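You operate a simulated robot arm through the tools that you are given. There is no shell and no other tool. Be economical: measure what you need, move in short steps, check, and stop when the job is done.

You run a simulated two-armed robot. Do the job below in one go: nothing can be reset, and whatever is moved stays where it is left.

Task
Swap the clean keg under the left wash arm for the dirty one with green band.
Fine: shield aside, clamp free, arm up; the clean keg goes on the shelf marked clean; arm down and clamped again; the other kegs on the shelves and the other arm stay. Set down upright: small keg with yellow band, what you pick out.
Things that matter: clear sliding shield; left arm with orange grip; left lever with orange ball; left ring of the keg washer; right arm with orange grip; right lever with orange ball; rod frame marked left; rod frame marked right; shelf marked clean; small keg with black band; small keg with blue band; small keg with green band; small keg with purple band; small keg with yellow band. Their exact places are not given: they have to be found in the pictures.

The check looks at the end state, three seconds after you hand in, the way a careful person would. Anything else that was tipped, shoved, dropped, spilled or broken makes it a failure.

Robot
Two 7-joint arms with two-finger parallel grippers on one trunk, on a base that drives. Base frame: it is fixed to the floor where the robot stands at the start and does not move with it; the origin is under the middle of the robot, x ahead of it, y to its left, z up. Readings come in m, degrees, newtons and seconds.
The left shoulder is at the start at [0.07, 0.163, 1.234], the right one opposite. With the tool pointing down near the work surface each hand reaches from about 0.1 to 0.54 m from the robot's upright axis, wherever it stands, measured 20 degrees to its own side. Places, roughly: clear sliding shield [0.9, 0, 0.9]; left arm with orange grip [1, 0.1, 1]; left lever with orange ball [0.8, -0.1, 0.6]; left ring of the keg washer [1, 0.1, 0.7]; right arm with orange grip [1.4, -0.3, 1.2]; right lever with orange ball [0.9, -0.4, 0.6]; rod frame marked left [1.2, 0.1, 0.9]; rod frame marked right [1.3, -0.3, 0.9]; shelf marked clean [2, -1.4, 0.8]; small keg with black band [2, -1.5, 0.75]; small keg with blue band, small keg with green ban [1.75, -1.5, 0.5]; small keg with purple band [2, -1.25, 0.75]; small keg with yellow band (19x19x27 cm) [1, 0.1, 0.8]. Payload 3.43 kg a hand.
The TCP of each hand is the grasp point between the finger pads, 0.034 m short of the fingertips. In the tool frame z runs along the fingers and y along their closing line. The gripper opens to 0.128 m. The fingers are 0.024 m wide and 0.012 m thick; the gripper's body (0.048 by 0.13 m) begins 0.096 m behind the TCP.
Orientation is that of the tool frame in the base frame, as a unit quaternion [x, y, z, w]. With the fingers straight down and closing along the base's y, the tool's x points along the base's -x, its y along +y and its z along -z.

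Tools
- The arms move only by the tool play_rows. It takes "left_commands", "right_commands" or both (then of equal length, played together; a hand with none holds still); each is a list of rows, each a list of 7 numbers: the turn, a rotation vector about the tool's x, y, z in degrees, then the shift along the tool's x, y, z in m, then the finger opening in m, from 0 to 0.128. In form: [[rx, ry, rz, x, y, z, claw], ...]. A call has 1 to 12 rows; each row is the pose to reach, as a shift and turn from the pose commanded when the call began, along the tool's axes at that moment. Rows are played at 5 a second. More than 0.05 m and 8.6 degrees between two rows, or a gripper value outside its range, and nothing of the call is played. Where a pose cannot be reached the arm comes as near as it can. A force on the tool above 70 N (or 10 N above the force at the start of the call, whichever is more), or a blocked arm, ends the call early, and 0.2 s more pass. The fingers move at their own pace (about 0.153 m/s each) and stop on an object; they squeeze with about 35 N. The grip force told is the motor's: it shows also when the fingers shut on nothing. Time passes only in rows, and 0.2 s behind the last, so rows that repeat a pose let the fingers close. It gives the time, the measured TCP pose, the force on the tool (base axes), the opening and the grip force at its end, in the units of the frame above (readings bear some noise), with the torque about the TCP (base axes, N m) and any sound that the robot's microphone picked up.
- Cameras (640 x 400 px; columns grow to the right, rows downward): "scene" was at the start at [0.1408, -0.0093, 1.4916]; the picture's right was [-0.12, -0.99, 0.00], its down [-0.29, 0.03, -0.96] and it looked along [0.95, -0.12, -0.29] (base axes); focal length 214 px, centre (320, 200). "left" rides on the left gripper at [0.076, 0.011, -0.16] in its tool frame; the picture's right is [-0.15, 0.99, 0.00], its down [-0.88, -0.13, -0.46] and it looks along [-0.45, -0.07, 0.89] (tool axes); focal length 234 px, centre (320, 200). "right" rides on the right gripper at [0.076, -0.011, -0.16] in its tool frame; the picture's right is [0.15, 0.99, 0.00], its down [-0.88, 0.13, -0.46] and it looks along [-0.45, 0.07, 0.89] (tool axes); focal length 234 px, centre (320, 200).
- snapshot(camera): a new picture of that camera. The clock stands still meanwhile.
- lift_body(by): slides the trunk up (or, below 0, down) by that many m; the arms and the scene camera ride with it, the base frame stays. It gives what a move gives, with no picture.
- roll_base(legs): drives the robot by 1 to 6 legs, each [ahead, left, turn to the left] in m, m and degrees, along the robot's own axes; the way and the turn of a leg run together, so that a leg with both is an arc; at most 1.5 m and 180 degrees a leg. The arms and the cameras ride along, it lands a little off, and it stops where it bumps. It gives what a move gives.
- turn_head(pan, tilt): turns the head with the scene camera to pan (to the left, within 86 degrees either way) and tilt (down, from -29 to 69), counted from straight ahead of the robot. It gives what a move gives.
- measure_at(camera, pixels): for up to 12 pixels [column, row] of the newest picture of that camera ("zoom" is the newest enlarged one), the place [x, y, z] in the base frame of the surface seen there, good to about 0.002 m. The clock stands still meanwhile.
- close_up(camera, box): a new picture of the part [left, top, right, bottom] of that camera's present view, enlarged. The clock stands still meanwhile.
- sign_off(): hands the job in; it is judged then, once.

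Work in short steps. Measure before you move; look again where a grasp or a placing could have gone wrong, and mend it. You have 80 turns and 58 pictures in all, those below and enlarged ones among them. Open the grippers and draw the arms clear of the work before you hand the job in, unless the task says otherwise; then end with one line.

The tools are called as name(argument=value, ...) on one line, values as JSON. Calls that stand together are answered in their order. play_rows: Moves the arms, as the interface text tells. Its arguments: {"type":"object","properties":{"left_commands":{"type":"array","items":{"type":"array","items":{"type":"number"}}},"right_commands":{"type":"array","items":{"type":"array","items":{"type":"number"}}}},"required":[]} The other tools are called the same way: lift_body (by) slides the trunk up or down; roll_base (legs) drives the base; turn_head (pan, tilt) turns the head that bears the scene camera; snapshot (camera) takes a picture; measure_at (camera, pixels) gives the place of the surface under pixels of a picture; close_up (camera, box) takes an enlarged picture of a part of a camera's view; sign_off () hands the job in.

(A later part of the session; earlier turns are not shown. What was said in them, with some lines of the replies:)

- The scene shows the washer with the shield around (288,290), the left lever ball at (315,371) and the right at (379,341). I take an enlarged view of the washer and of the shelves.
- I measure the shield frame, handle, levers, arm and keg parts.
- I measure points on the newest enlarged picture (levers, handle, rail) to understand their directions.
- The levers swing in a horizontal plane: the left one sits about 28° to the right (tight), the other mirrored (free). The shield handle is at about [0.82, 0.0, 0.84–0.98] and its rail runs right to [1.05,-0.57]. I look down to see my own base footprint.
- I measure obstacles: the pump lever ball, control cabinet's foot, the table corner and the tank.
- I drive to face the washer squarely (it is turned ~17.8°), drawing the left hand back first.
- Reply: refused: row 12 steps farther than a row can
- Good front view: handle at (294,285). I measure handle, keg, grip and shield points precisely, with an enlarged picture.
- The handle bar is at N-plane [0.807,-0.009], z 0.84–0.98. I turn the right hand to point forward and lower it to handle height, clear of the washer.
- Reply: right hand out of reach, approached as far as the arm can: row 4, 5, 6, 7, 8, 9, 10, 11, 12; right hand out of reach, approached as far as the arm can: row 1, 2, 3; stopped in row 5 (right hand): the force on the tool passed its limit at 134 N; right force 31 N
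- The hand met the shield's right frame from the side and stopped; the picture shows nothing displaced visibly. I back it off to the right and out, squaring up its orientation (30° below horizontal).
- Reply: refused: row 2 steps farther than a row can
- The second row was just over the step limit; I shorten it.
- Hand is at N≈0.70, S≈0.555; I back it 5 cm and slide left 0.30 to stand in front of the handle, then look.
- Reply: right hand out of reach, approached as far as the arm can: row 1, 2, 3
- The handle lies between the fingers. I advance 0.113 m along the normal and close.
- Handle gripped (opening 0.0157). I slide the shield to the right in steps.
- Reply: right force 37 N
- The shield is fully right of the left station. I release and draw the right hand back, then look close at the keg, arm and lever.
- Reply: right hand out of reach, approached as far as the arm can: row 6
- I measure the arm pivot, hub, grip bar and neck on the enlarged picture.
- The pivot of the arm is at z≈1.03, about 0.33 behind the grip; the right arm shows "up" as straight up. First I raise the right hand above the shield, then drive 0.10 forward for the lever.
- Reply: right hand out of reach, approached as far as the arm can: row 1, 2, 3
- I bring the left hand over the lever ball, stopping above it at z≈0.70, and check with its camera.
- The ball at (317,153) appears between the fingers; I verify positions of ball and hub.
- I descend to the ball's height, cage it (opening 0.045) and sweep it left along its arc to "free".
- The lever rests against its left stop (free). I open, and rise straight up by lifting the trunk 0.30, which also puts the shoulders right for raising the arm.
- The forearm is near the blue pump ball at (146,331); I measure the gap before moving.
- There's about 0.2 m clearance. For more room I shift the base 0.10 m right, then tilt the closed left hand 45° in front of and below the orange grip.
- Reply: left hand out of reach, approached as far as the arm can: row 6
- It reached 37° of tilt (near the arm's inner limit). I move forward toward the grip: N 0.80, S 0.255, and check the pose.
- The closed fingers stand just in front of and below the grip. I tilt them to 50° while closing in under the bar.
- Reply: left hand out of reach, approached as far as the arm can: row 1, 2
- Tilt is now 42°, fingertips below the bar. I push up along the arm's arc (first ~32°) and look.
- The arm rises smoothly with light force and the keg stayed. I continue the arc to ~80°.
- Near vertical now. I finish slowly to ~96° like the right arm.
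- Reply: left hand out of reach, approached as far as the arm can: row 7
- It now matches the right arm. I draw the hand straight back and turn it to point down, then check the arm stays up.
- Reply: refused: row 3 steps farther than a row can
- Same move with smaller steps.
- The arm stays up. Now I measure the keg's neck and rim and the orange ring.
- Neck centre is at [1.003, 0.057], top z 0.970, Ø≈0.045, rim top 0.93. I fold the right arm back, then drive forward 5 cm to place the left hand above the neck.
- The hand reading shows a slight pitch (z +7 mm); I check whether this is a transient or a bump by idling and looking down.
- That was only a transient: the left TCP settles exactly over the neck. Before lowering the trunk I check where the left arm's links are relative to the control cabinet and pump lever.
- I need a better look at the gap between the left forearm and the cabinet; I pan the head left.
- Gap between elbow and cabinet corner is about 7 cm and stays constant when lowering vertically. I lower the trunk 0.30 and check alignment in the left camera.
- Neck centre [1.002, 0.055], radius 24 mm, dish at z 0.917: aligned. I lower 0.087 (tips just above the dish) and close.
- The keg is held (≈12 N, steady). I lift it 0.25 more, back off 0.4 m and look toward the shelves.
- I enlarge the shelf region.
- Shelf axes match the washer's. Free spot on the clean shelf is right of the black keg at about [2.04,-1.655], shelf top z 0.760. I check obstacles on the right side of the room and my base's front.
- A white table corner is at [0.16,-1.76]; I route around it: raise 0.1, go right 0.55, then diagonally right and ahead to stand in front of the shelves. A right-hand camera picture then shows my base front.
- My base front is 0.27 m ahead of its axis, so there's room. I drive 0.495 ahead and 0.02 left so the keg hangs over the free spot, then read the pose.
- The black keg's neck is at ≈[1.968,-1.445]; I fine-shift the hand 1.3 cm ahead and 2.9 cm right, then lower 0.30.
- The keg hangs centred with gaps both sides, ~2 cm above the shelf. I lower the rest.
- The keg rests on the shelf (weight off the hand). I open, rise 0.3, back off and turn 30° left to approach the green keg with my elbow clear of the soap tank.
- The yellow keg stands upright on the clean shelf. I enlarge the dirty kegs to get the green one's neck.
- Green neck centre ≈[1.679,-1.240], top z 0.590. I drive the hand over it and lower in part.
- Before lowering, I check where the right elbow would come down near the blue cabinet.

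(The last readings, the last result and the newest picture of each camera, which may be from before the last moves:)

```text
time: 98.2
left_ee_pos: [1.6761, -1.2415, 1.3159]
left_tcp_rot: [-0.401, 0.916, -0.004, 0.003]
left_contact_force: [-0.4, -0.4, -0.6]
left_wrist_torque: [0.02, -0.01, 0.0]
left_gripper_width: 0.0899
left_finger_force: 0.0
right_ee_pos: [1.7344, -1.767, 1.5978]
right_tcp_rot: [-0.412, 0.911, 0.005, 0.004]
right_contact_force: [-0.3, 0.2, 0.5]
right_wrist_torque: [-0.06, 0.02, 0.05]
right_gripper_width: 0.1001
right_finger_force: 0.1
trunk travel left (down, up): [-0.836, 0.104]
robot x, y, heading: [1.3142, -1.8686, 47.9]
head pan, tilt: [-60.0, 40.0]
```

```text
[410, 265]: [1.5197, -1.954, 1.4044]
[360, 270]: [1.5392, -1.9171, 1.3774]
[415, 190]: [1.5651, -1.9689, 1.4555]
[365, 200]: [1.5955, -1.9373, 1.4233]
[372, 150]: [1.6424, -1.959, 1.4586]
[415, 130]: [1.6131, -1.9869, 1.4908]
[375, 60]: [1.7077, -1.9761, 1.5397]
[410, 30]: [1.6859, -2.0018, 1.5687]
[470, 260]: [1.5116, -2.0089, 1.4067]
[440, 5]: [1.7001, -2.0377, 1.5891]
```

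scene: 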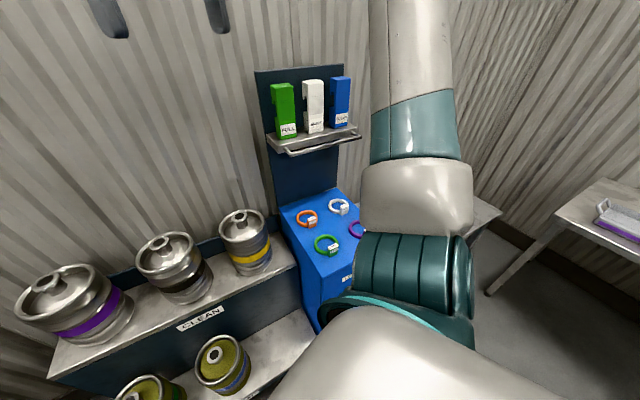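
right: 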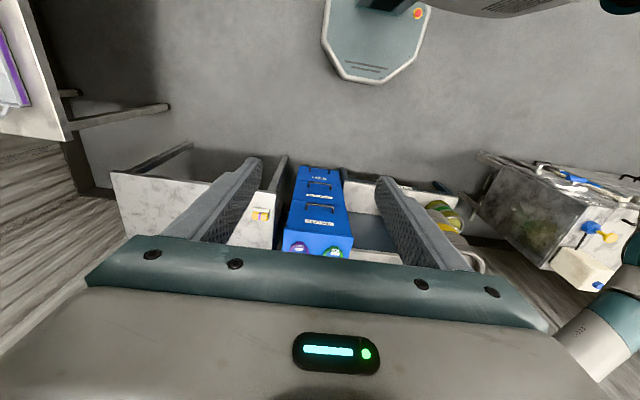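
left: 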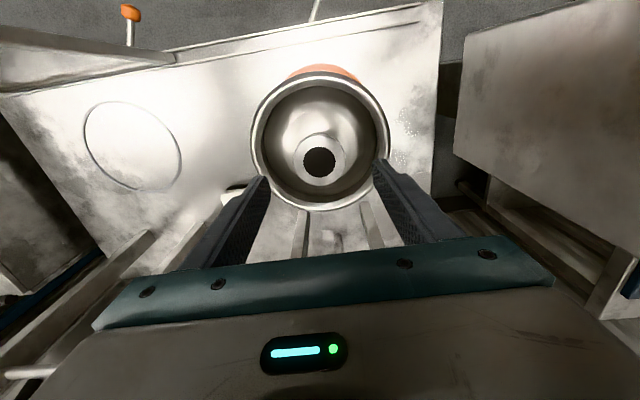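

The right upper arm overhangs near the blue cabinet's top, so I lower the trunk only 0.45 and do the rest with the left arm.

lift_body(by=-0.45)

play_rows(left_commands=[[0, 0, 0, 0, 0, 0.045, 0.09], [0, 0, 0, 0, 0, 0.09, 0.09], [0, 0, 0, 0, 0, 0.135, 0.09], [0, 0, 0, 0, 0, 0.18, 0.09]])

snapshot(camera="left")

```text
refused: -0.45 is not a number from -0.4 to 0.4
```

```text
time: 99.2
left_ee_pos: [1.6778, -1.2429, 1.1357]
left_tcp_rot: [-0.402, 0.916, -0.007, 0.003]
left_contact_force: [0.0, 0.9, -0.9]
left_wrist_torque: [-0.01, -0.02, 0.03]
left_gripper_width: 0.0897
left_finger_force: 0.0
right_ee_pos: [1.7351, -1.766, 1.5963]
right_tcp_rot: [-0.412, 0.911, 0.005, 0.004]
right_contact_force: [-0.3, 0.1, 0.4]
right_wrist_torque: [0.01, -0.01, -0.01]
right_gripper_width: 0.1
right_finger_force: 0.1
trunk travel left (down, up): [-0.836, 0.104]
robot x, y, heading: [1.312, -1.873, 47.8]
head pan, tilt: [-60.0, 40.0]
```

```text
14 pictures are left
```

left: 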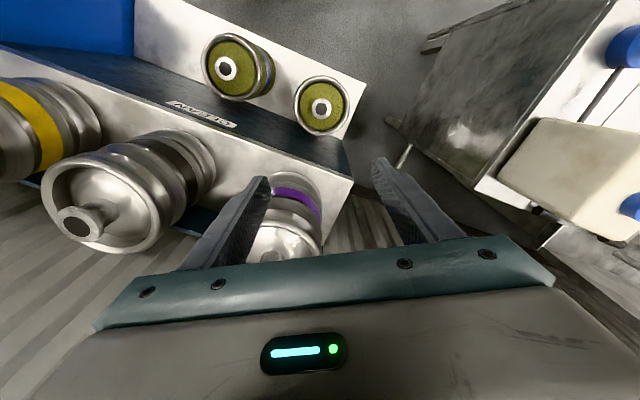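

measure_at(camera="left", pixels=[[322, 99], [322, 116], [313, 108], [331, 108], [295, 105], [348, 105], [322, 80], [322, 133]])

lift_body(by=-0.36)

snapshot(camera="left")

```text
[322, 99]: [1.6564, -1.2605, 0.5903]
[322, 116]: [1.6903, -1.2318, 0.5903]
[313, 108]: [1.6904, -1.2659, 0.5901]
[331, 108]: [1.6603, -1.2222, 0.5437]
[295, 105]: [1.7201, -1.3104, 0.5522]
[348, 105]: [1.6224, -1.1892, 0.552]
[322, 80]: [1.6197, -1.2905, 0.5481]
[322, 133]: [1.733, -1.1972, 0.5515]
```

```text
time: 102.7
left_ee_pos: [1.677, -1.2423, 0.7763]
left_tcp_rot: [-0.402, 0.916, -0.004, 0.003]
left_contact_force: [-0.2, -0.4, 0.6]
left_wrist_torque: [-0.01, -0.02, 0.0]
left_gripper_width: 0.0901
left_finger_force: 0.1
right_ee_pos: [1.7353, -1.7669, 1.2369]
right_tcp_rot: [-0.412, 0.911, 0.004, 0.005]
right_contact_force: [0.2, -0.2, -0.7]
right_wrist_torque: [-0.02, -0.02, -0.01]
right_gripper_width: 0.1001
right_finger_force: 0.0
trunk travel left (down, up): [-0.476, 0.464]
robot x, y, heading: [1.3161, -1.8706, 47.8]
head pan, tilt: [-60.0, 40.0]
```

```text
13 pictures are left
```

left: 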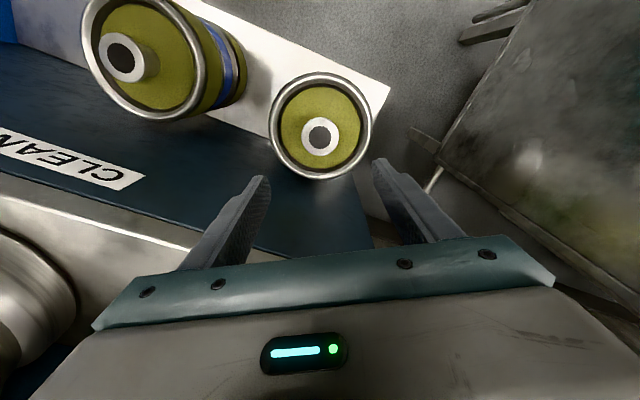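

measure_at(camera="left", pixels=[[320, 121], [320, 153], [304, 137], [336, 137], [320, 110], [290, 120]])

```text
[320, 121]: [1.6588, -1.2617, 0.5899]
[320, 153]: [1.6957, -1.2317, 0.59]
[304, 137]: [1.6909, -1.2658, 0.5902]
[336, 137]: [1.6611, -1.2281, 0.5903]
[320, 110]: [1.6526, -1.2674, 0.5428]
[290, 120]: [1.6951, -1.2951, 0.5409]
```

Neck centre [1.677,-1.247]; I correct 4 mm, descend 0.197 with the arm and close.

play_rows(left_commands=[[0, 0, 0, 0.003, -0.003, 0.045, 0.09], [0, 0, 0, 0.003, -0.003, 0.09, 0.09], [0, 0, 0, 0.003, -0.003, 0.135, 0.09], [0, 0, 0, 0.003, -0.003, 0.17, 0.09], [0, 0, 0, 0.003, -0.003, 0.197, 0.09], [0, 0, 0, 0.003, -0.003, 0.197, 0.07], [0, 0, 0, 0.003, -0.003, 0.197, 0.0], [0, 0, 0, 0.003, -0.003, 0.197, 0.0], [0, 0, 0, 0.003, -0.003, 0.197, 0.0], [0, 0, 0, 0.003, -0.003, 0.197, 0.0]])

lift_body(by=0.03)

```text
time: 104.9
left_ee_pos: [1.6783, -1.2513, 0.5796]
left_tcp_rot: [-0.402, 0.916, -0.006, 0.003]
left_contact_force: [-1.9, 2.8, -0.4]
left_wrist_torque: [0.23, -0.04, 0.08]
left_gripper_width: 0.0547
left_finger_force: 34.9
right_ee_pos: [1.7356, -1.767, 1.2389]
right_tcp_rot: [-0.411, 0.911, 0.004, 0.004]
right_contact_force: [0.4, -0.4, 0.3]
right_wrist_torque: [0.04, -0.02, 0.0]
right_gripper_width: 0.1002
right_finger_force: 0.0
trunk travel left (down, up): [-0.476, 0.464]
robot x, y, heading: [1.3147, -1.869, 47.8]
head pan, tilt: [-60.0, 40.0]
```

```text
time: 105.6
left_ee_pos: [1.6805, -1.2505, 0.6074]
left_tcp_rot: [-0.402, 0.915, -0.005, 0.002]
left_contact_force: [0.8, 0.3, -12.6]
left_wrist_torque: [-0.05, 0.03, -0.03]
left_gripper_width: 0.0545
left_finger_force: 35.8
right_ee_pos: [1.7373, -1.7656, 1.2673]
right_tcp_rot: [-0.413, 0.911, 0.005, 0.004]
right_contact_force: [-0.2, -0.5, 0.7]
right_wrist_torque: [-0.01, 0.0, -0.01]
right_gripper_width: 0.1002
right_finger_force: 0.0
trunk travel left (down, up): [-0.506, 0.434]
robot x, y, heading: [1.3155, -1.8689, 47.9]
head pan, tilt: [-60.0, 40.0]
```

The green keg is held 3 cm up. Its back is close to the upper shelf's panel, so I move straight out from the shelf first (0.5 m), then lift with arm and trunk.

roll_base(legs=[[-0.433, 0.25, 0]])

play_rows(left_commands=[[0, 0, 0, 0, 0, -0.045, 0], [0, 0, 0, 0, 0, -0.09, 0], [0, 0, 0, 0, 0, -0.135, 0], [0, 0, 0, 0, 0, -0.18, 0], [0, 0, 0, 0, 0, -0.225, 0], [0, 0, 0, 0, 0, -0.27, 0], [0, 0, 0, 0, 0, -0.315, 0], [0, 0, 0, 0, 0, -0.35, 0], [0, 0, 0, 0, 0, -0.377, 0]])

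lift_body(by=0.35)

turn_head(pan=0, tilt=35)

snapshot(camera="scene")

```text
time: 108.6
left_ee_pos: [1.2001, -1.4085, 0.608]
left_tcp_rot: [-0.398, 0.917, -0.005, 0.002]
left_contact_force: [-0.7, -0.9, -11.1]
left_wrist_torque: [-0.02, -0.01, 0.01]
left_gripper_width: 0.0546
left_finger_force: 34.3
right_ee_pos: [1.2518, -1.9247, 1.2669]
right_tcp_rot: [-0.41, 0.912, 0.004, 0.005]
right_contact_force: [0.9, -0.7, -0.4]
right_wrist_torque: [0.05, -0.02, 0.0]
right_gripper_width: 0.1001
right_finger_force: 0.0
trunk travel left (down, up): [-0.506, 0.434]
robot x, y, heading: [0.8327, -2.0258, 47.6]
head pan, tilt: [-60.0, 40.0]
```

```text
time: 110.6
left_ee_pos: [1.1972, -1.4049, 0.9842]
left_tcp_rot: [-0.399, 0.917, -0.005, 0.003]
left_contact_force: [0.5, -0.3, -11.3]
left_wrist_torque: [-0.02, 0.04, 0.02]
left_gripper_width: 0.0547
left_finger_force: 34.9
right_ee_pos: [1.2527, -1.9249, 1.2681]
right_tcp_rot: [-0.41, 0.912, 0.006, 0.003]
right_contact_force: [-0.3, 0.8, 0.0]
right_wrist_torque: [0.03, 0.03, -0.01]
right_gripper_width: 0.1
right_finger_force: 0.0
trunk travel left (down, up): [-0.506, 0.434]
robot x, y, heading: [0.8289, -2.0294, 47.6]
head pan, tilt: [-60.0, 40.0]
```

```text
time: 114.0
left_ee_pos: [1.1965, -1.4036, 1.3326]
left_tcp_rot: [-0.399, 0.917, -0.005, 0.002]
left_contact_force: [0.3, 0.2, -12.1]
left_wrist_torque: [-0.03, 0.02, -0.01]
left_gripper_width: 0.0544
left_finger_force: 34.5
right_ee_pos: [1.2536, -1.9233, 1.6171]
right_tcp_rot: [-0.411, 0.912, 0.005, 0.004]
right_contact_force: [-0.4, 0.6, -0.2]
right_wrist_torque: [0.02, 0.02, 0.03]
right_gripper_width: 0.0999
right_finger_force: 0.0
trunk travel left (down, up): [-0.856, 0.084]
robot x, y, heading: [0.8302, -2.0272, 47.8]
head pan, tilt: [-60.0, 40.0]
```

```text
time: 115.3
left_ee_pos: [1.198, -1.4026, 1.3324]
left_tcp_rot: [-0.4, 0.917, -0.006, 0.002]
left_contact_force: [0.3, 0.0, -11.4]
left_wrist_torque: [-0.02, 0.03, -0.01]
left_gripper_width: 0.0546
left_finger_force: 34.9
right_ee_pos: [1.2531, -1.9235, 1.6164]
right_tcp_rot: [-0.409, 0.912, 0.004, 0.003]
right_contact_force: [0.1, 0.2, -1.7]
right_wrist_torque: [0.0, 0.06, 0.01]
right_gripper_width: 0.1003
right_finger_force: 0.0
trunk travel left (down, up): [-0.856, 0.084]
robot x, y, heading: [0.829, -2.0266, 47.6]
head pan, tilt: [0.0, 35.0]
```

```text
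12 pictures are left
```

scene: 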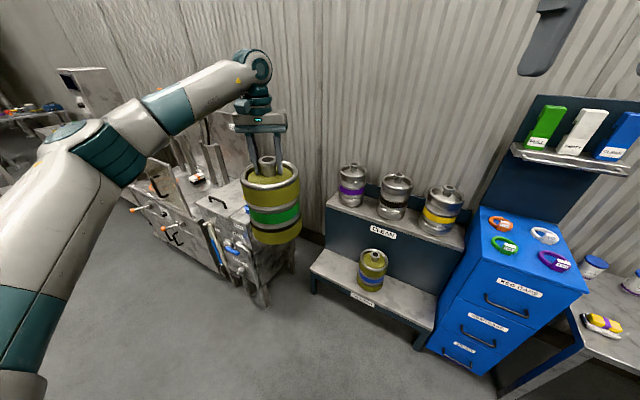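

Shelves are intact. I turn back to heading 17.8° and drive back along the same route to stand before the washer.

roll_base(legs=[[0, 0, -29.9], [-0.2, 1.2, 0], [-0.05, 0.547, 0]])

snapshot(camera="scene")

```text
time: 125.8
left_ee_pos: [0.6893, -0.0652, 1.3334]
left_tcp_rot: [-0.148, 0.989, -0.004, 0.001]
left_contact_force: [0.2, -0.7, -12.6]
left_wrist_torque: [0.02, 0.03, 0.02]
left_gripper_width: 0.0546
left_finger_force: 35.0
right_ee_pos: [0.4775, -0.5438, 1.617]
right_tcp_rot: [-0.159, 0.987, 0.005, 0.005]
right_contact_force: [0.3, -0.2, -0.2]
right_wrist_torque: [-0.03, 0.01, -0.01]
right_gripper_width: 0.0999
right_finger_force: 0.1
trunk travel left (down, up): [-0.856, 0.084]
robot x, y, heading: [0.0615, -0.4148, 17.6]
head pan, tilt: [0.0, 35.0]
```

```text
11 pictures are left
```

scene: 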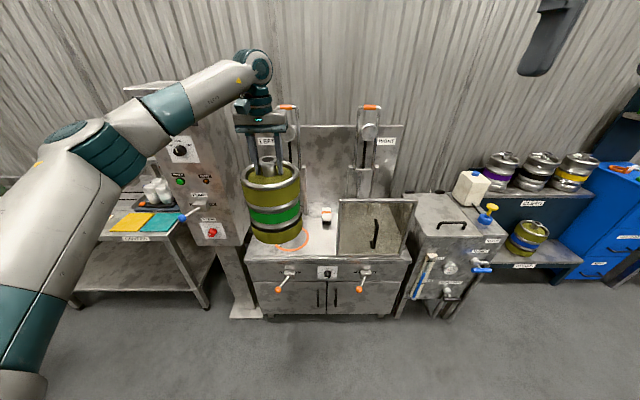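

I restore the earlier arm posture (shift hand 2.9 cm left, 1.3 cm back) for elbow clearance, then drive forward so the keg hangs over the ring.

play_rows(left_commands=[[0, 0, 0, 0.006, 0.014, 0, 0], [0, 0, 0, 0.013, 0.029, 0, 0], [0, 0, 0, 0.013, 0.029, 0, 0]])

roll_base(legs=[[0.345, -0.008, 0]])

play_rows(left_commands=[[0, 0, 0, 0, 0, 0, 0], [0, 0, 0, 0, 0, 0, 0], [0, 0, 0, 0, 0, 0, 0], [0, 0, 0, 0, 0, 0, 0], [0, 0, 0, 0, 0, 0, 0]])

```text
time: 126.6
left_ee_pos: [0.6673, -0.0394, 1.3332]
left_tcp_rot: [-0.147, 0.989, -0.006, 0.001]
left_contact_force: [0.2, -0.6, -11.9]
left_wrist_torque: [0.0, 0.0, 0.0]
left_gripper_width: 0.0543
left_finger_force: 34.5
right_ee_pos: [0.4773, -0.5423, 1.6165]
right_tcp_rot: [-0.159, 0.987, 0.004, 0.004]
right_contact_force: [0.2, -0.3, 0.8]
right_wrist_torque: [0.0, -0.01, -0.02]
right_gripper_width: 0.0997
right_finger_force: 0.1
trunk travel left (down, up): [-0.856, 0.084]
robot x, y, heading: [0.0599, -0.4181, 17.7]
head pan, tilt: [0.0, 35.0]
```

```text
time: 128.8
left_ee_pos: [0.9892, 0.0534, 1.334]
left_tcp_rot: [-0.147, 0.989, -0.006, 0.001]
left_contact_force: [-0.3, -0.5, -11.3]
left_wrist_torque: [-0.04, 0.01, 0.03]
left_gripper_width: 0.0546
left_finger_force: 35.1
right_ee_pos: [0.7983, -0.4481, 1.6187]
right_tcp_rot: [-0.158, 0.987, 0.004, 0.007]
right_contact_force: [-1.5, -0.1, -0.1]
right_wrist_torque: [0.03, -0.02, -0.02]
right_gripper_width: 0.1
right_finger_force: 0.0
trunk travel left (down, up): [-0.856, 0.084]
robot x, y, heading: [0.3815, -0.3251, 17.4]
head pan, tilt: [0.0, 35.0]
```

```text
time: 130.0
left_ee_pos: [0.9903, 0.0549, 1.3326]
left_tcp_rot: [-0.147, 0.989, -0.006, 0.001]
left_contact_force: [-0.6, -0.5, -11.7]
left_wrist_torque: [0.0, 0.02, 0.01]
left_gripper_width: 0.0544
left_finger_force: 34.8
right_ee_pos: [0.8022, -0.4467, 1.618]
right_tcp_rot: [-0.16, 0.987, 0.004, 0.006]
right_contact_force: [-0.9, 0.8, -0.6]
right_wrist_torque: [0.03, -0.03, 0.02]
right_gripper_width: 0.0998
right_finger_force: 0.1
trunk travel left (down, up): [-0.856, 0.084]
robot x, y, heading: [0.3846, -0.3263, 17.3]
head pan, tilt: [0.0, 35.0]
```

I trim 9 mm forward and lower 0.35.

play_rows(left_commands=[[0, 0, 0, -0.0087, -0.0027, 0, 0], [0, 0, 0, -0.0087, -0.0027, 0, 0]])

lift_body(by=-0.35)

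close_up(camera="scene", box=[200, 200, 380, 340])

```text
time: 130.6
left_ee_pos: [1.001, 0.0547, 1.3344]
left_tcp_rot: [-0.147, 0.989, -0.006, 0.001]
left_contact_force: [1.2, -0.4, -12.8]
left_wrist_torque: [-0.02, 0.06, 0.0]
left_gripper_width: 0.0547
left_finger_force: 35.5
right_ee_pos: [0.8016, -0.4479, 1.6183]
right_tcp_rot: [-0.159, 0.987, 0.003, 0.004]
right_contact_force: [0.0, 0.2, 0.5]
right_wrist_torque: [-0.02, -0.03, -0.01]
right_gripper_width: 0.1
right_finger_force: 0.0
trunk travel left (down, up): [-0.856, 0.084]
robot x, y, heading: [0.3799, -0.3257, 17.3]
head pan, tilt: [0.0, 35.0]
```

```text
time: 134.1
left_ee_pos: [0.9991, 0.0537, 0.9829]
left_tcp_rot: [-0.147, 0.989, -0.006, 0.001]
left_contact_force: [0.1, 0.0, -10.8]
left_wrist_torque: [-0.02, 0.04, -0.01]
left_gripper_width: 0.0545
left_finger_force: 35.1
right_ee_pos: [0.8012, -0.4477, 1.2688]
right_tcp_rot: [-0.159, 0.987, 0.004, 0.005]
right_contact_force: [-1.0, 0.3, -0.1]
right_wrist_torque: [-0.02, 0.01, 0.03]
right_gripper_width: 0.0999
right_finger_force: 0.1
trunk travel left (down, up): [-0.506, 0.434]
robot x, y, heading: [0.3837, -0.3232, 17.6]
head pan, tilt: [0.0, 35.0]
```

```text
2.86 times, centred on (290, 270) of scene
```

zoom: 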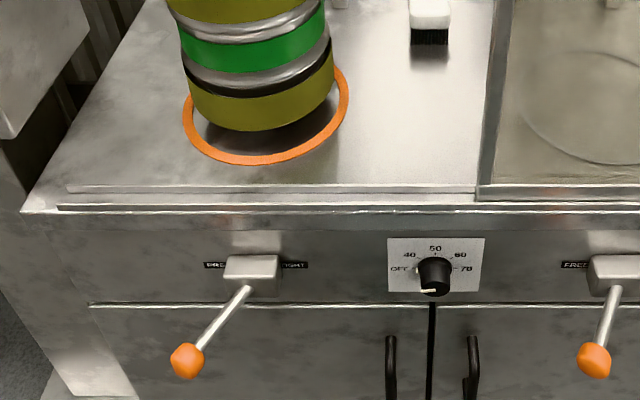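

measure_at(camera="zoom", pixels=[[187, 125], [345, 100], [195, 145], [330, 130], [250, 161], [290, 155], [187, 370], [270, 120], [195, 105], [330, 85]])

```text
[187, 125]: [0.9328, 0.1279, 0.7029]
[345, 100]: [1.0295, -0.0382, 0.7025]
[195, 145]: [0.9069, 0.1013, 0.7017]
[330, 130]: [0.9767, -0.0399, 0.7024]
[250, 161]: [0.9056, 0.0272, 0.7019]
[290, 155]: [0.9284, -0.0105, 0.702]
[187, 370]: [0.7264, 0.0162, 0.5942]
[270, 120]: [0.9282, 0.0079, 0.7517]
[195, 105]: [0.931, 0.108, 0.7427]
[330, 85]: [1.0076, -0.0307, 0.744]
```

Ring centre is [1.000, 0.056]; the keg is centred on it. I lower the last 2 cm in two small steps.

lift_body(by=-0.02)

lift_body(by=-0.003)

```text
time: 134.7
left_ee_pos: [0.9999, 0.0544, 0.9627]
left_tcp_rot: [-0.147, 0.989, -0.006, 0.001]
left_contact_force: [-0.5, -0.5, -11.7]
left_wrist_torque: [-0.01, 0.0, -0.02]
left_gripper_width: 0.0546
left_finger_force: 34.9
right_ee_pos: [0.8006, -0.4475, 1.2479]
right_tcp_rot: [-0.159, 0.987, 0.005, 0.005]
right_contact_force: [-0.5, -0.4, -0.3]
right_wrist_torque: [0.0, -0.02, 0.02]
right_gripper_width: 0.0999
right_finger_force: 0.1
trunk travel left (down, up): [-0.486, 0.454]
robot x, y, heading: [0.3816, -0.3278, 17.6]
head pan, tilt: [0.0, 35.0]
```

```text
time: 135.2
left_ee_pos: [1.0005, 0.054, 0.9595]
left_tcp_rot: [-0.148, 0.989, -0.006, 0.001]
left_contact_force: [-0.3, -0.1, -11.1]
left_wrist_torque: [-0.03, 0.05, 0.02]
left_gripper_width: 0.0547
left_finger_force: 34.8
right_ee_pos: [0.8002, -0.4484, 1.2432]
right_tcp_rot: [-0.159, 0.987, 0.005, 0.004]
right_contact_force: [-0.3, 0.5, 0.4]
right_wrist_torque: [0.0, 0.02, 0.0]
right_gripper_width: 0.1002
right_finger_force: 0.2
trunk travel left (down, up): [-0.483, 0.457]
robot x, y, heading: [0.3861, -0.3293, 17.6]
head pan, tilt: [0.0, 35.0]
```

lift_body(by=-0.003)

```text
time: 135.8
left_ee_pos: [0.9991, 0.0529, 0.9573]
left_tcp_rot: [-0.146, 0.989, -0.005, 0.001]
left_contact_force: [-0.7, 0.2, -3.7]
left_wrist_torque: [0.76, 0.27, 0.04]
left_gripper_width: 0.0546
left_finger_force: 35.1
right_ee_pos: [0.8004, -0.448, 1.2429]
right_tcp_rot: [-0.159, 0.987, 0.004, 0.005]
right_contact_force: [0.1, -0.2, -0.1]
right_wrist_torque: [0.02, -0.05, 0.01]
right_gripper_width: 0.1002
right_finger_force: 0.1
trunk travel left (down, up): [-0.48, 0.46]
robot x, y, heading: [0.3856, -0.323, 17.6]
head pan, tilt: [0.0, 35.0]
```

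Keg has touched down. I open and rise 0.387.

lift_body(by=-0.001)

play_rows(left_commands=[[0, 0, 0, 0, 0, 0, 0.07], [0, 0, 0, 0, 0, 0, 0.09], [0, 0, 0, 0, 0, 0, 0.09]])

lift_body(by=0.387)

snapshot(camera="scene")

```text
time: 136.3
left_ee_pos: [1.0001, 0.0518, 0.9584]
left_tcp_rot: [-0.147, 0.989, -0.007, 0.002]
left_contact_force: [4.1, 0.4, 4.8]
left_wrist_torque: [0.63, 0.47, -0.09]
left_gripper_width: 0.0546
left_finger_force: 35.1
right_ee_pos: [0.8006, -0.4494, 1.2398]
right_tcp_rot: [-0.159, 0.987, 0.004, 0.006]
right_contact_force: [0.1, 0.3, -0.1]
right_wrist_torque: [0.04, -0.04, 0.02]
right_gripper_width: 0.0999
right_finger_force: 0.0
trunk travel left (down, up): [-0.479, 0.461]
robot x, y, heading: [0.382, -0.3263, 17.4]
head pan, tilt: [0.0, 35.0]
```

```text
time: 137.1
left_ee_pos: [0.9994, 0.0543, 0.9572]
left_tcp_rot: [-0.147, 0.989, -0.006, 0.002]
left_contact_force: [-1.3, -0.3, -0.3]
left_wrist_torque: [-0.02, 0.01, -0.02]
left_gripper_width: 0.0899
left_finger_force: 0.0
right_ee_pos: [0.8001, -0.4494, 1.2418]
right_tcp_rot: [-0.159, 0.987, 0.005, 0.005]
right_contact_force: [0.3, 0.3, 0.1]
right_wrist_torque: [0.0, -0.03, 0.01]
right_gripper_width: 0.1
right_finger_force: 0.0
trunk travel left (down, up): [-0.479, 0.461]
robot x, y, heading: [0.3859, -0.3295, 17.6]
head pan, tilt: [0.0, 35.0]
```

```text
time: 140.8
left_ee_pos: [1.0004, 0.0547, 1.3438]
left_tcp_rot: [-0.147, 0.989, -0.004, 0.001]
left_contact_force: [0.6, 0.6, 0.2]
left_wrist_torque: [-0.02, 0.01, 0.01]
left_gripper_width: 0.09
left_finger_force: 0.0
right_ee_pos: [0.8009, -0.4496, 1.6276]
right_tcp_rot: [-0.159, 0.987, 0.004, 0.006]
right_contact_force: [0.6, 0.1, 0.3]
right_wrist_torque: [-0.01, 0.04, 0.0]
right_gripper_width: 0.0997
right_finger_force: 0.1
trunk travel left (down, up): [-0.866, 0.074]
robot x, y, heading: [0.3839, -0.3252, 17.2]
head pan, tilt: [0.0, 35.0]
```

```text
9 pictures are left
```

scene: 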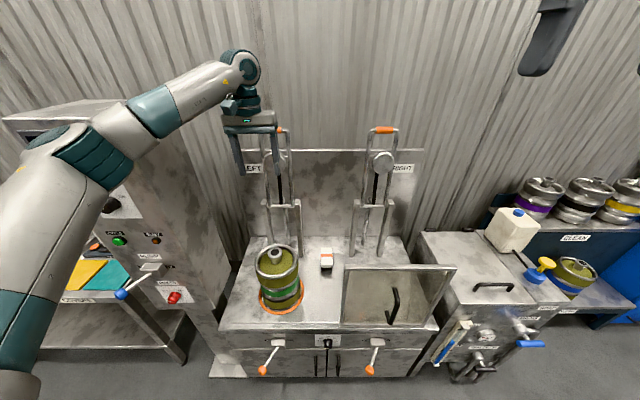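

The green keg stands in the ring. Now I prepare to bring the arm down: tilt the left hand 42° and roll it 90°, so that the fingers can straddle the grip bar front and back.

play_rows(left_commands=[[0, -8.4, 0, -0.016, 0, -0.021, 0.09], [0, -16.8, 0, -0.032, 0, -0.042, 0.09], [0, -25.2, 0, -0.048, 0, -0.063, 0.09], [0, -33.6, 0, -0.064, 0, -0.085, 0.09], [0, -42, 0, -0.08, 0, -0.106, 0.09]])

play_rows(left_commands=[[0, 0, 8.2, 0, 0, 0, 0.09], [0, 0, 16.4, 0, 0, 0, 0.09], [0, 0, 24.6, 0, 0, 0, 0.09], [0, 0, 32.8, 0, 0, 0, 0.09], [0, 0, 41, 0, 0, 0, 0.09], [0, 0, 49.2, 0, 0, 0, 0.09], [0, 0, 57.4, 0, 0, 0, 0.09], [0, 0, 65.6, 0, 0, 0, 0.09], [0, 0, 73.8, 0, 0, 0, 0.09], [0, 0, 82, 0, 0, 0, 0.09], [0, 0, 90, 0, 0, 0, 0.07]])

```text
time: 142.0
left_ee_pos: [1.074, 0.0764, 1.4506]
left_tcp_rot: [-0.139, 0.923, 0.047, 0.356]
left_contact_force: [0.6, -0.7, -0.6]
left_wrist_torque: [0.0, 0.0, 0.03]
left_gripper_width: 0.09
left_finger_force: 0.0
right_ee_pos: [0.7999, -0.45, 1.6296]
right_tcp_rot: [-0.159, 0.987, 0.004, 0.007]
right_contact_force: [-0.1, -0.5, -0.4]
right_wrist_torque: [-0.03, 0.0, -0.02]
right_gripper_width: 0.0999
right_finger_force: 0.1
trunk travel left (down, up): [-0.866, 0.074]
robot x, y, heading: [0.3836, -0.321, 17.3]
head pan, tilt: [0.0, 35.0]
```

```text
time: 144.4
left_ee_pos: [1.0091, 0.0529, 1.3374]
left_tcp_rot: [0.54, 0.749, 0.304, 0.236]
left_contact_force: [0.1, -0.1, 1.2]
left_wrist_torque: [-0.05, 0.11, -0.06]
left_gripper_width: 0.07
left_finger_force: 0.0
left hand out of reach, approached as far as the arm can: row 7, 8, 9, 10, 11
right_ee_pos: [0.7972, -0.4477, 1.6273]
right_tcp_rot: [-0.159, 0.987, 0.003, 0.006]
right_contact_force: [0.8, 1.2, -0.1]
right_wrist_torque: [-0.1, 0.1, 0.0]
right_gripper_width: 0.1001
right_finger_force: 0.0
trunk travel left (down, up): [-0.866, 0.074]
robot x, y, heading: [0.3815, -0.3276, 17.6]
head pan, tilt: [0.0, 35.0]
```

Rolling that way met a joint limit (the pose slipped back), so I roll the other way: back 90° and a further 90°, ending above and in front of the grip bar, then look.

play_rows(left_commands=[[0, 0, -8.2, 0, 0.009, 0, 0.07], [0, 0, -16.4, 0, 0.018, 0, 0.07], [0, 0, -24.6, 0, 0.027, 0, 0.07], [0, 0, -32.8, 0, 0.036, 0, 0.07], [0, 0, -41, 0, 0.045, 0, 0.07], [0, 0, -49.2, 0, 0.054, 0, 0.07], [0, 0, -57.4, 0, 0.063, 0, 0.07], [0, 0, -65.6, 0, 0.072, 0, 0.07], [0, 0, -73.8, 0, 0.081, 0, 0.07], [0, 0, -82, 0, 0.09, 0, 0.07], [0, 0, -90, 0, 0.1, 0, 0.07]])

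play_rows(left_commands=[[0, 0, -8.2, -0.008, 0, 0.005, 0.07], [0, 0, -16.4, -0.017, 0, 0.01, 0.07], [0, 0, -24.6, -0.026, 0, 0.016, 0.07], [0, 0, -32.8, -0.034, 0, 0.021, 0.07], [0, 0, -41, -0.043, 0, 0.026, 0.07], [0, 0, -49.2, -0.051, 0, 0.032, 0.07], [0, 0, -57.4, -0.06, 0, 0.037, 0.07], [0, 0, -65.6, -0.068, 0, 0.042, 0.07], [0, 0, -73.8, -0.077, 0, 0.047, 0.07], [0, 0, -82, -0.085, 0, 0.053, 0.07], [0, 0, -90, -0.094, 0, 0.058, 0.07]])

snapshot(camera="left")

```text
time: 146.8
left_ee_pos: [1.0758, 0.0733, 1.4059]
left_tcp_rot: [-0.151, 0.911, 0.05, 0.38]
left_contact_force: [-0.3, 0.2, -0.2]
left_wrist_torque: [0.01, -0.01, -0.01]
left_gripper_width: 0.07
left_finger_force: 0.1
right_ee_pos: [0.7986, -0.4482, 1.6284]
right_tcp_rot: [-0.159, 0.987, 0.005, 0.006]
right_contact_force: [-0.1, 0.1, 0.3]
right_wrist_torque: [-0.01, 0.0, 0.0]
right_gripper_width: 0.0999
right_finger_force: 0.0
trunk travel left (down, up): [-0.866, 0.074]
robot x, y, heading: [0.382, -0.3261, 17.6]
head pan, tilt: [0.0, 35.0]
```

```text
time: 149.2
left_ee_pos: [1.1779, 0.1063, 1.4293]
left_tcp_rot: [0.751, -0.538, 0.234, -0.303]
left_contact_force: [-0.2, -0.2, 0.1]
left_wrist_torque: [-0.02, 0.03, 0.0]
left_gripper_width: 0.0701
left_finger_force: 0.1
right_ee_pos: [0.8008, -0.4496, 1.6278]
right_tcp_rot: [-0.159, 0.987, 0.004, 0.006]
right_contact_force: [-0.1, 0.1, 0.4]
right_wrist_torque: [0.0, -0.01, -0.02]
right_gripper_width: 0.1
right_finger_force: 0.1
trunk travel left (down, up): [-0.866, 0.074]
robot x, y, heading: [0.3822, -0.3256, 17.5]
head pan, tilt: [0.0, 35.0]
```

```text
8 pictures are left
```

left: 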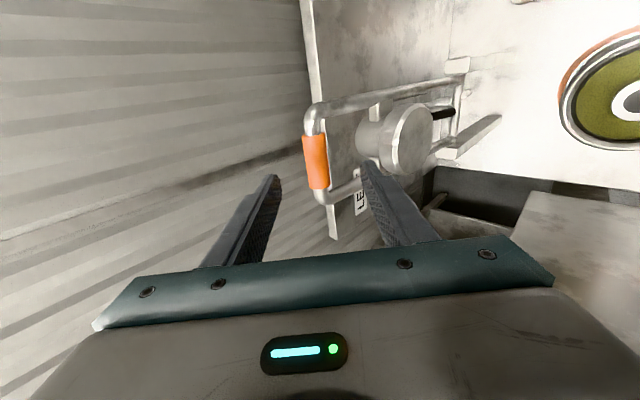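

The fingers now straddle in the bar's plane. I measure the bar to finish the approach.

measure_at(camera="left", pixels=[[316, 150], [316, 175], [305, 160], [327, 160], [316, 112], [320, 195]])

```text
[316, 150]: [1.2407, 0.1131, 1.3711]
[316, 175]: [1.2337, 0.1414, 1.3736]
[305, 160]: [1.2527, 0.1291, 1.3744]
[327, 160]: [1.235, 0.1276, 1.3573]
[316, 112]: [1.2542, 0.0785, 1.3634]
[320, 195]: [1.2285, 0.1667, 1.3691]
```

Bar centre ≈ N 1.225, z 1.363, right on my finger axis. I advance 9 cm, cage the bar (opening 0.034) and lead it down along its arc to ~41°, then look.

play_rows(left_commands=[[0, 0, 0, 0, -0.0015, 0.045, 0.07], [0, 0, 0, 0, -0.003, 0.09, 0.07], [0, 0, 0, 0, -0.003, 0.09, 0.034], [0, 0, 0, 0, -0.003, 0.09, 0.034], [0, 0, 0, 0, 0.024, 0.0594, 0.034], [0, 0, 0, 0, 0.0546, 0.0324, 0.034], [0, 0, 0, 0, 0.0881, 0.0093, 0.034], [0, 0, 0, 0, 0.1243, -0.0095, 0.034], [0, 0, 0, 0, 0.1625, -0.0237, 0.034], [0, 0, 0, 0, 0.2022, -0.0333, 0.034], [0, 0, 0, 0, 0.2427, -0.0379, 0.034], [0, 0, 0, 0, 0.2835, -0.0375, 0.034]])

close_up(camera="scene", box=[190, 110, 390, 320])

```text
time: 151.8
left_ee_pos: [0.9601, 0.0309, 1.2536]
left_tcp_rot: [0.75, -0.539, 0.234, -0.304]
left_contact_force: [-1.9, 0.7, -4.0]
left_wrist_torque: [0.03, 0.07, -0.05]
left_gripper_width: 0.0358
left_finger_force: 1.6
right_ee_pos: [0.7995, -0.4492, 1.6287]
right_tcp_rot: [-0.16, 0.987, 0.003, 0.006]
right_contact_force: [-0.2, -0.1, -0.4]
right_wrist_torque: [0.02, -0.02, 0.02]
right_gripper_width: 0.1002
right_finger_force: 0.0
trunk travel left (down, up): [-0.866, 0.074]
robot x, y, heading: [0.3871, -0.3277, 17.7]
head pan, tilt: [0.0, 35.0]
```

```text
1.90 times, centred on (290, 215) of scene
```

zoom: 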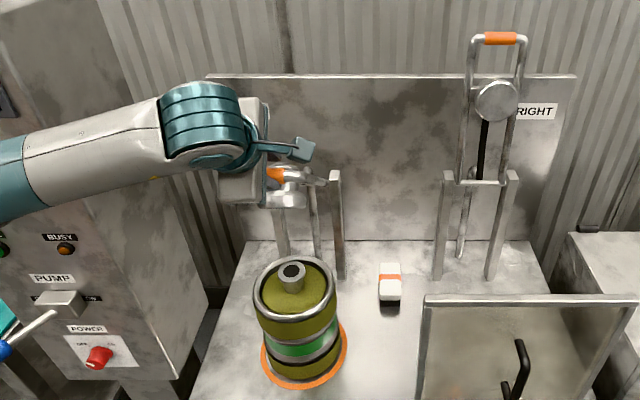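

The cage leads the arm well (light forces). I continue down to horizontal, easing the tilt, open, and withdraw along the finger axis.

play_rows(left_commands=[[-1, 0, 0, 0, 0.0347, 0.0042, 0.034], [-2, 0, 0, 0, 0.0744, 0.0137, 0.034], [-4, 0, 0, 0, 0.1126, 0.028, 0.034], [-6, 0, 0, 0, 0.1488, 0.0468, 0.034], [-7, 0, 0, 0, 0.1683, 0.0595, 0.034], [-8, 0, 0, 0, 0.1823, 0.0699, 0.034], [-9, 0, 0, 0, 0.1937, 0.0791, 0.034], [-10, 0, 0, 0, 0.2045, 0.0888, 0.034], [-10, 0, 0, 0, 0.2129, 0.0969, 0.034], [-10, 0, 0, 0, 0.217, 0.1012, 0.034], [-10, 0, 0, 0, 0.217, 0.1012, 0.07], [-10, 0, 0, 0, 0.217, 0.1012, 0.07]])

close_up(camera="scene", box=[190, 160, 390, 340])

```text
time: 154.4
left_ee_pos: [0.8865, 0.0012, 1.0323]
left_tcp_rot: [0.774, -0.558, 0.185, -0.237]
left_contact_force: [-0.8, 0.1, 0.2]
left_wrist_torque: [0.0, -0.01, 0.02]
left_gripper_width: 0.0698
left_finger_force: 0.1
right_ee_pos: [0.8008, -0.4492, 1.629]
right_tcp_rot: [-0.159, 0.987, 0.004, 0.005]
right_contact_force: [-0.4, 0.3, 0.3]
right_wrist_torque: [-0.03, 0.0, -0.01]
right_gripper_width: 0.1001
right_finger_force: 0.1
trunk travel left (down, up): [-0.866, 0.074]
robot x, y, heading: [0.3821, -0.3227, 17.3]
head pan, tilt: [0.0, 35.0]
```

```text
2.22 times, centred on (290, 250) of scene
```

zoom: 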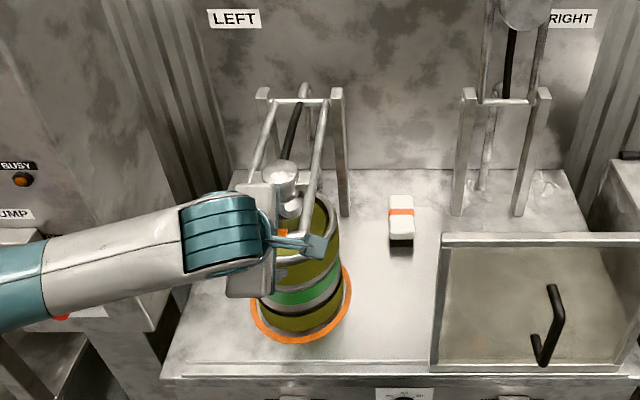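

The arm rests on the green keg. I withdraw, turn the closed hand straight down to the left of the lever ball (N 0.70, S 0.145), lower the trunk 0.4, and look.

play_rows(left_commands=[[0, 0, 0, 0, 0, -0.04, 0.07], [0, 0, 0, 0, 0, -0.08, 0.07], [0, 0, 0, 0, 0, -0.12, 0.07], [-7, 0, 0, -0.025, 0.0123, -0.1286, 0.07], [-14, 0, 0, -0.05, 0.0246, -0.1372, 0], [-21, 0, 0, -0.075, 0.0368, -0.1458, 0], [-28, 0, 0, -0.1, 0.0491, -0.1544, 0], [-35, 0, 0, -0.125, 0.0614, -0.163, 0]])

lift_body(by=-0.4)

snapshot(camera="left")

close_up(camera="scene", box=[180, 160, 400, 390])

```text
time: 156.2
left_ee_pos: [0.7098, 0.0801, 1.1269]
left_tcp_rot: [0.809, -0.588, 0.009, 0.007]
left_contact_force: [0.2, 0.5, -0.2]
left_wrist_torque: [-0.01, -0.01, 0.0]
left_gripper_width: 0.0002
left_finger_force: 32.6
right_ee_pos: [0.7986, -0.4481, 1.6292]
right_tcp_rot: [-0.159, 0.987, 0.003, 0.005]
right_contact_force: [0.3, 0.8, -0.4]
right_wrist_torque: [0.0, 0.02, 0.0]
right_gripper_width: 0.1001
right_finger_force: 0.0
trunk travel left (down, up): [-0.866, 0.074]
robot x, y, heading: [0.3849, -0.326, 17.3]
head pan, tilt: [0.0, 35.0]
```

```text
time: 160.0
left_ee_pos: [0.711, 0.0772, 0.727]
left_tcp_rot: [0.809, -0.587, 0.009, 0.006]
left_contact_force: [-0.9, -0.7, 0.0]
left_wrist_torque: [0.01, 0.0, 0.0]
left_gripper_width: 0.0
left_finger_force: 33.4
right_ee_pos: [0.8004, -0.4481, 1.2286]
right_tcp_rot: [-0.159, 0.987, 0.005, 0.005]
right_contact_force: [0.3, 0.2, -0.6]
right_wrist_torque: [0.01, 0.0, -0.03]
right_gripper_width: 0.1001
right_finger_force: 0.1
trunk travel left (down, up): [-0.466, 0.474]
robot x, y, heading: [0.3869, -0.3247, 17.4]
head pan, tilt: [0.0, 35.0]
```

```text
5 pictures are left
```

left: 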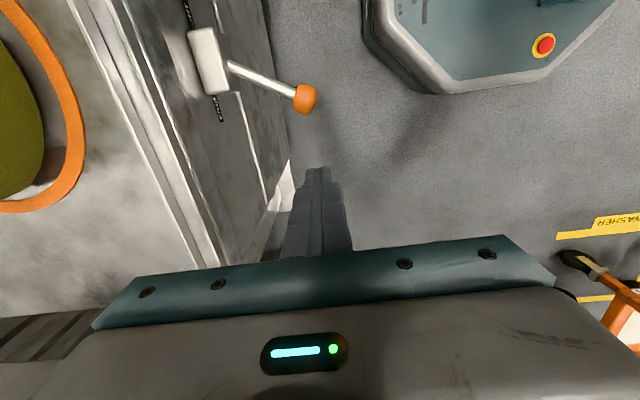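

```text
1.74 times, centred on (290, 275) of scene
```

zoom: 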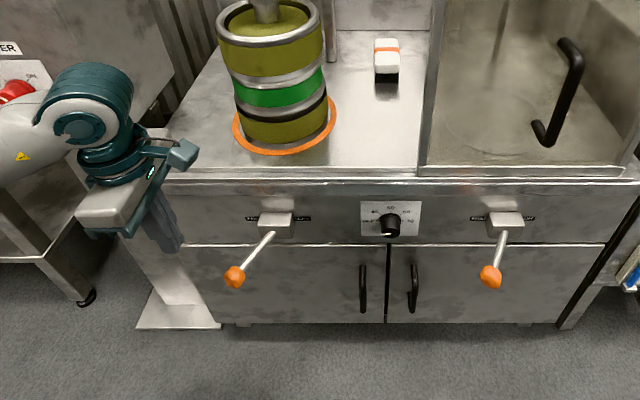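

The ball at (306,98) is just to the right of the closed fingers. I measure it and descend to its height on its left side.

measure_at(camera="left", pixels=[[306, 98], [298, 98], [314, 98], [306, 88], [306, 108], [265, 82]])

play_rows(left_commands=[[0, 0, 0, 0, 0, 0.045, 0], [0, 0, 0, 0, 0, 0.09, 0], [0, 0, 0, 0, 0, 0.132, 0], [0, 0, 0, 0, 0, 0.132, 0]])

```text
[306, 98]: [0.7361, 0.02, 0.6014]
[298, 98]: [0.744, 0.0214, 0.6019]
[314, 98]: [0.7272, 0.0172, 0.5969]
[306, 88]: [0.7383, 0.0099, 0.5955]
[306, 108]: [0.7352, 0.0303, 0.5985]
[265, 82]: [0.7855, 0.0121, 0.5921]
```

```text
time: 161.0
left_ee_pos: [0.7133, 0.074, 0.5932]
left_tcp_rot: [0.809, -0.588, 0.01, 0.007]
left_contact_force: [0.9, -0.3, 0.5]
left_wrist_torque: [0.02, -0.02, 0.03]
left_gripper_width: 0.0
left_finger_force: 32.7
right_ee_pos: [0.7987, -0.4503, 1.2287]
right_tcp_rot: [-0.159, 0.987, 0.004, 0.005]
right_contact_force: [-0.1, 0.4, 0.3]
right_wrist_torque: [-0.01, -0.01, 0.02]
right_gripper_width: 0.1
right_finger_force: 0.0
trunk travel left (down, up): [-0.466, 0.474]
robot x, y, heading: [0.3839, -0.3222, 17.4]
head pan, tilt: [0.0, 35.0]
```

Ball centre is N 0.7065, S 0.207. I push it right along its arc to the tight stop, back off, rise, and look.

play_rows(left_commands=[[0, 0, 0, 0.03, 0, 0, 0], [0, 0, 0, 0.055, 0.002, 0, 0], [0, 0, 0, 0.075, 0.002, 0, 0], [0, 0, 0, 0.095, 0, 0, 0], [0, 0, 0, 0.11, -0.003, 0, 0], [0, 0, 0, 0.122, -0.005, 0, 0], [0, 0, 0, 0.131, -0.006, 0, 0], [0, 0, 0, 0.115, -0.006, 0, 0], [0, 0, 0, 0.08, 0, 0, 0], [0, 0, 0, 0.06, 0.01, -0.04, 0], [0, 0, 0, 0.05, 0.02, -0.085, 0], [0, 0, 0, 0.05, 0.02, -0.132, 0]])

close_up(camera="scene", box=[180, 160, 400, 390])

```text
time: 163.6
left_ee_pos: [0.7049, 0.0229, 0.7274]
left_tcp_rot: [0.81, -0.587, 0.009, 0.006]
left_contact_force: [-0.2, -0.3, 0.8]
left_wrist_torque: [0.05, 0.06, -0.01]
left_gripper_width: 0.0
left_finger_force: 33.2
right_ee_pos: [0.8007, -0.4492, 1.2277]
right_tcp_rot: [-0.159, 0.987, 0.004, 0.006]
right_contact_force: [-0.1, -0.4, 0.4]
right_wrist_torque: [0.02, -0.01, 0.04]
right_gripper_width: 0.1001
right_finger_force: 0.1
trunk travel left (down, up): [-0.466, 0.474]
robot x, y, heading: [0.3825, -0.3277, 17.3]
head pan, tilt: [0.0, 35.0]
```

```text
1.74 times, centred on (290, 275) of scene
5 turns are left
```

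zoom: 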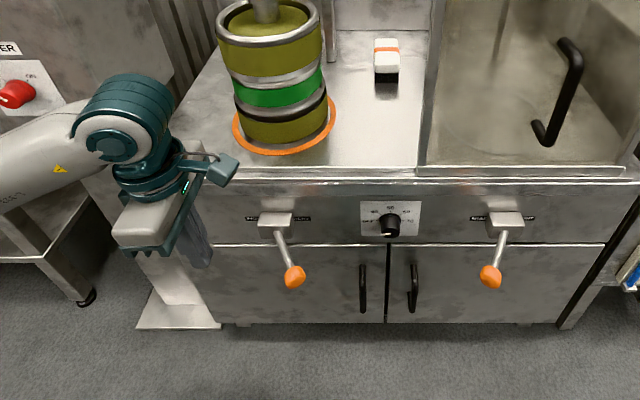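

The lever now points right. I verify its angle against the original position ([0.757,-0.070]).

measure_at(camera="zoom", pixels=[[293, 276], [284, 250], [490, 275], [498, 250]])

```text
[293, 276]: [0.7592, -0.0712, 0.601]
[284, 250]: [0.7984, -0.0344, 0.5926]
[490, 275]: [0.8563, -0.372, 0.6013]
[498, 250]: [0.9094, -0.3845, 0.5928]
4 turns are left
```

The lever is exactly back at its tight position and the right one is untouched. I back the base away, open the left hand, and take a last look.

roll_base(legs=[[-0.35, 0, 0]])

play_rows(left_commands=[[0, 0, 0, 0, 0, 0, 0.06], [0, 0, 0, 0, 0, 0, 0.1], [0, 0, 0, 0, 0, 0, 0.1]])

snapshot(camera="scene")

```text
time: 165.9
left_ee_pos: [0.3691, -0.0823, 0.728]
left_tcp_rot: [0.809, -0.587, 0.01, 0.007]
left_contact_force: [0.0, -0.3, 0.8]
left_wrist_torque: [0.02, -0.01, -0.02]
left_gripper_width: 0.0
left_finger_force: 33.1
right_ee_pos: [0.4636, -0.5559, 1.229]
right_tcp_rot: [-0.159, 0.987, 0.005, 0.005]
right_contact_force: [0.2, 0.3, 0.3]
right_wrist_torque: [0.03, -0.02, 0.01]
right_gripper_width: 0.0999
right_finger_force: 0.1
trunk travel left (down, up): [-0.466, 0.474]
robot x, y, heading: [0.0482, -0.4304, 17.8]
head pan, tilt: [0.0, 35.0]
```

```text
time: 166.7
left_ee_pos: [0.3702, -0.0832, 0.7281]
left_tcp_rot: [0.809, -0.587, 0.009, 0.006]
left_contact_force: [-0.1, 0.2, -0.3]
left_wrist_torque: [0.01, -0.02, 0.0]
left_gripper_width: 0.1004
left_finger_force: 0.1
right_ee_pos: [0.4635, -0.555, 1.2286]
right_tcp_rot: [-0.158, 0.987, 0.005, 0.006]
right_contact_force: [0.6, -0.3, 0.2]
right_wrist_torque: [0.01, 0.01, 0.02]
right_gripper_width: 0.1001
right_finger_force: 0.1
trunk travel left (down, up): [-0.466, 0.474]
robot x, y, heading: [0.0494, -0.4338, 17.4]
head pan, tilt: [0.0, 35.0]
```

```text
2 pictures are left
3 turns are left
```

scene: 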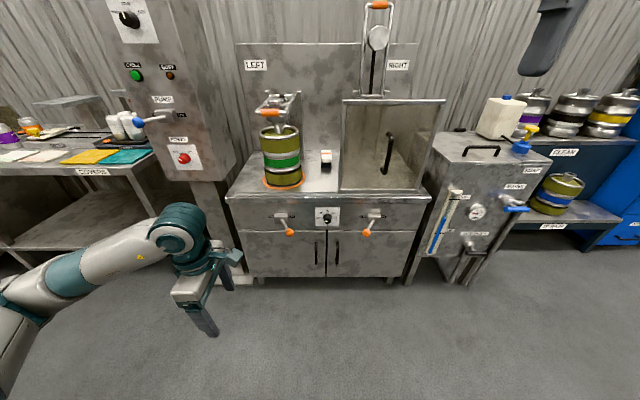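

The picture shows the green keg in the left ring with its arm down and lever tight, the yellow keg upright on the clean shelf, the shield aside and both hands clear. I hand in.

sign_off()

```text
The job is handed in.
```

The swap is done and handed in. The green-band keg is in the left ring with the wash arm down and its lever clamped tight. The yellow-band keg stands upright on the clean shelf, right of the black one. I left the shield slid aside, because the task did not ask for it to be closed again. Early on, the right hand bumped the shield's frame hard enough to stop the move, and the pictures afterwards showed nothing visibly moved or damaged.
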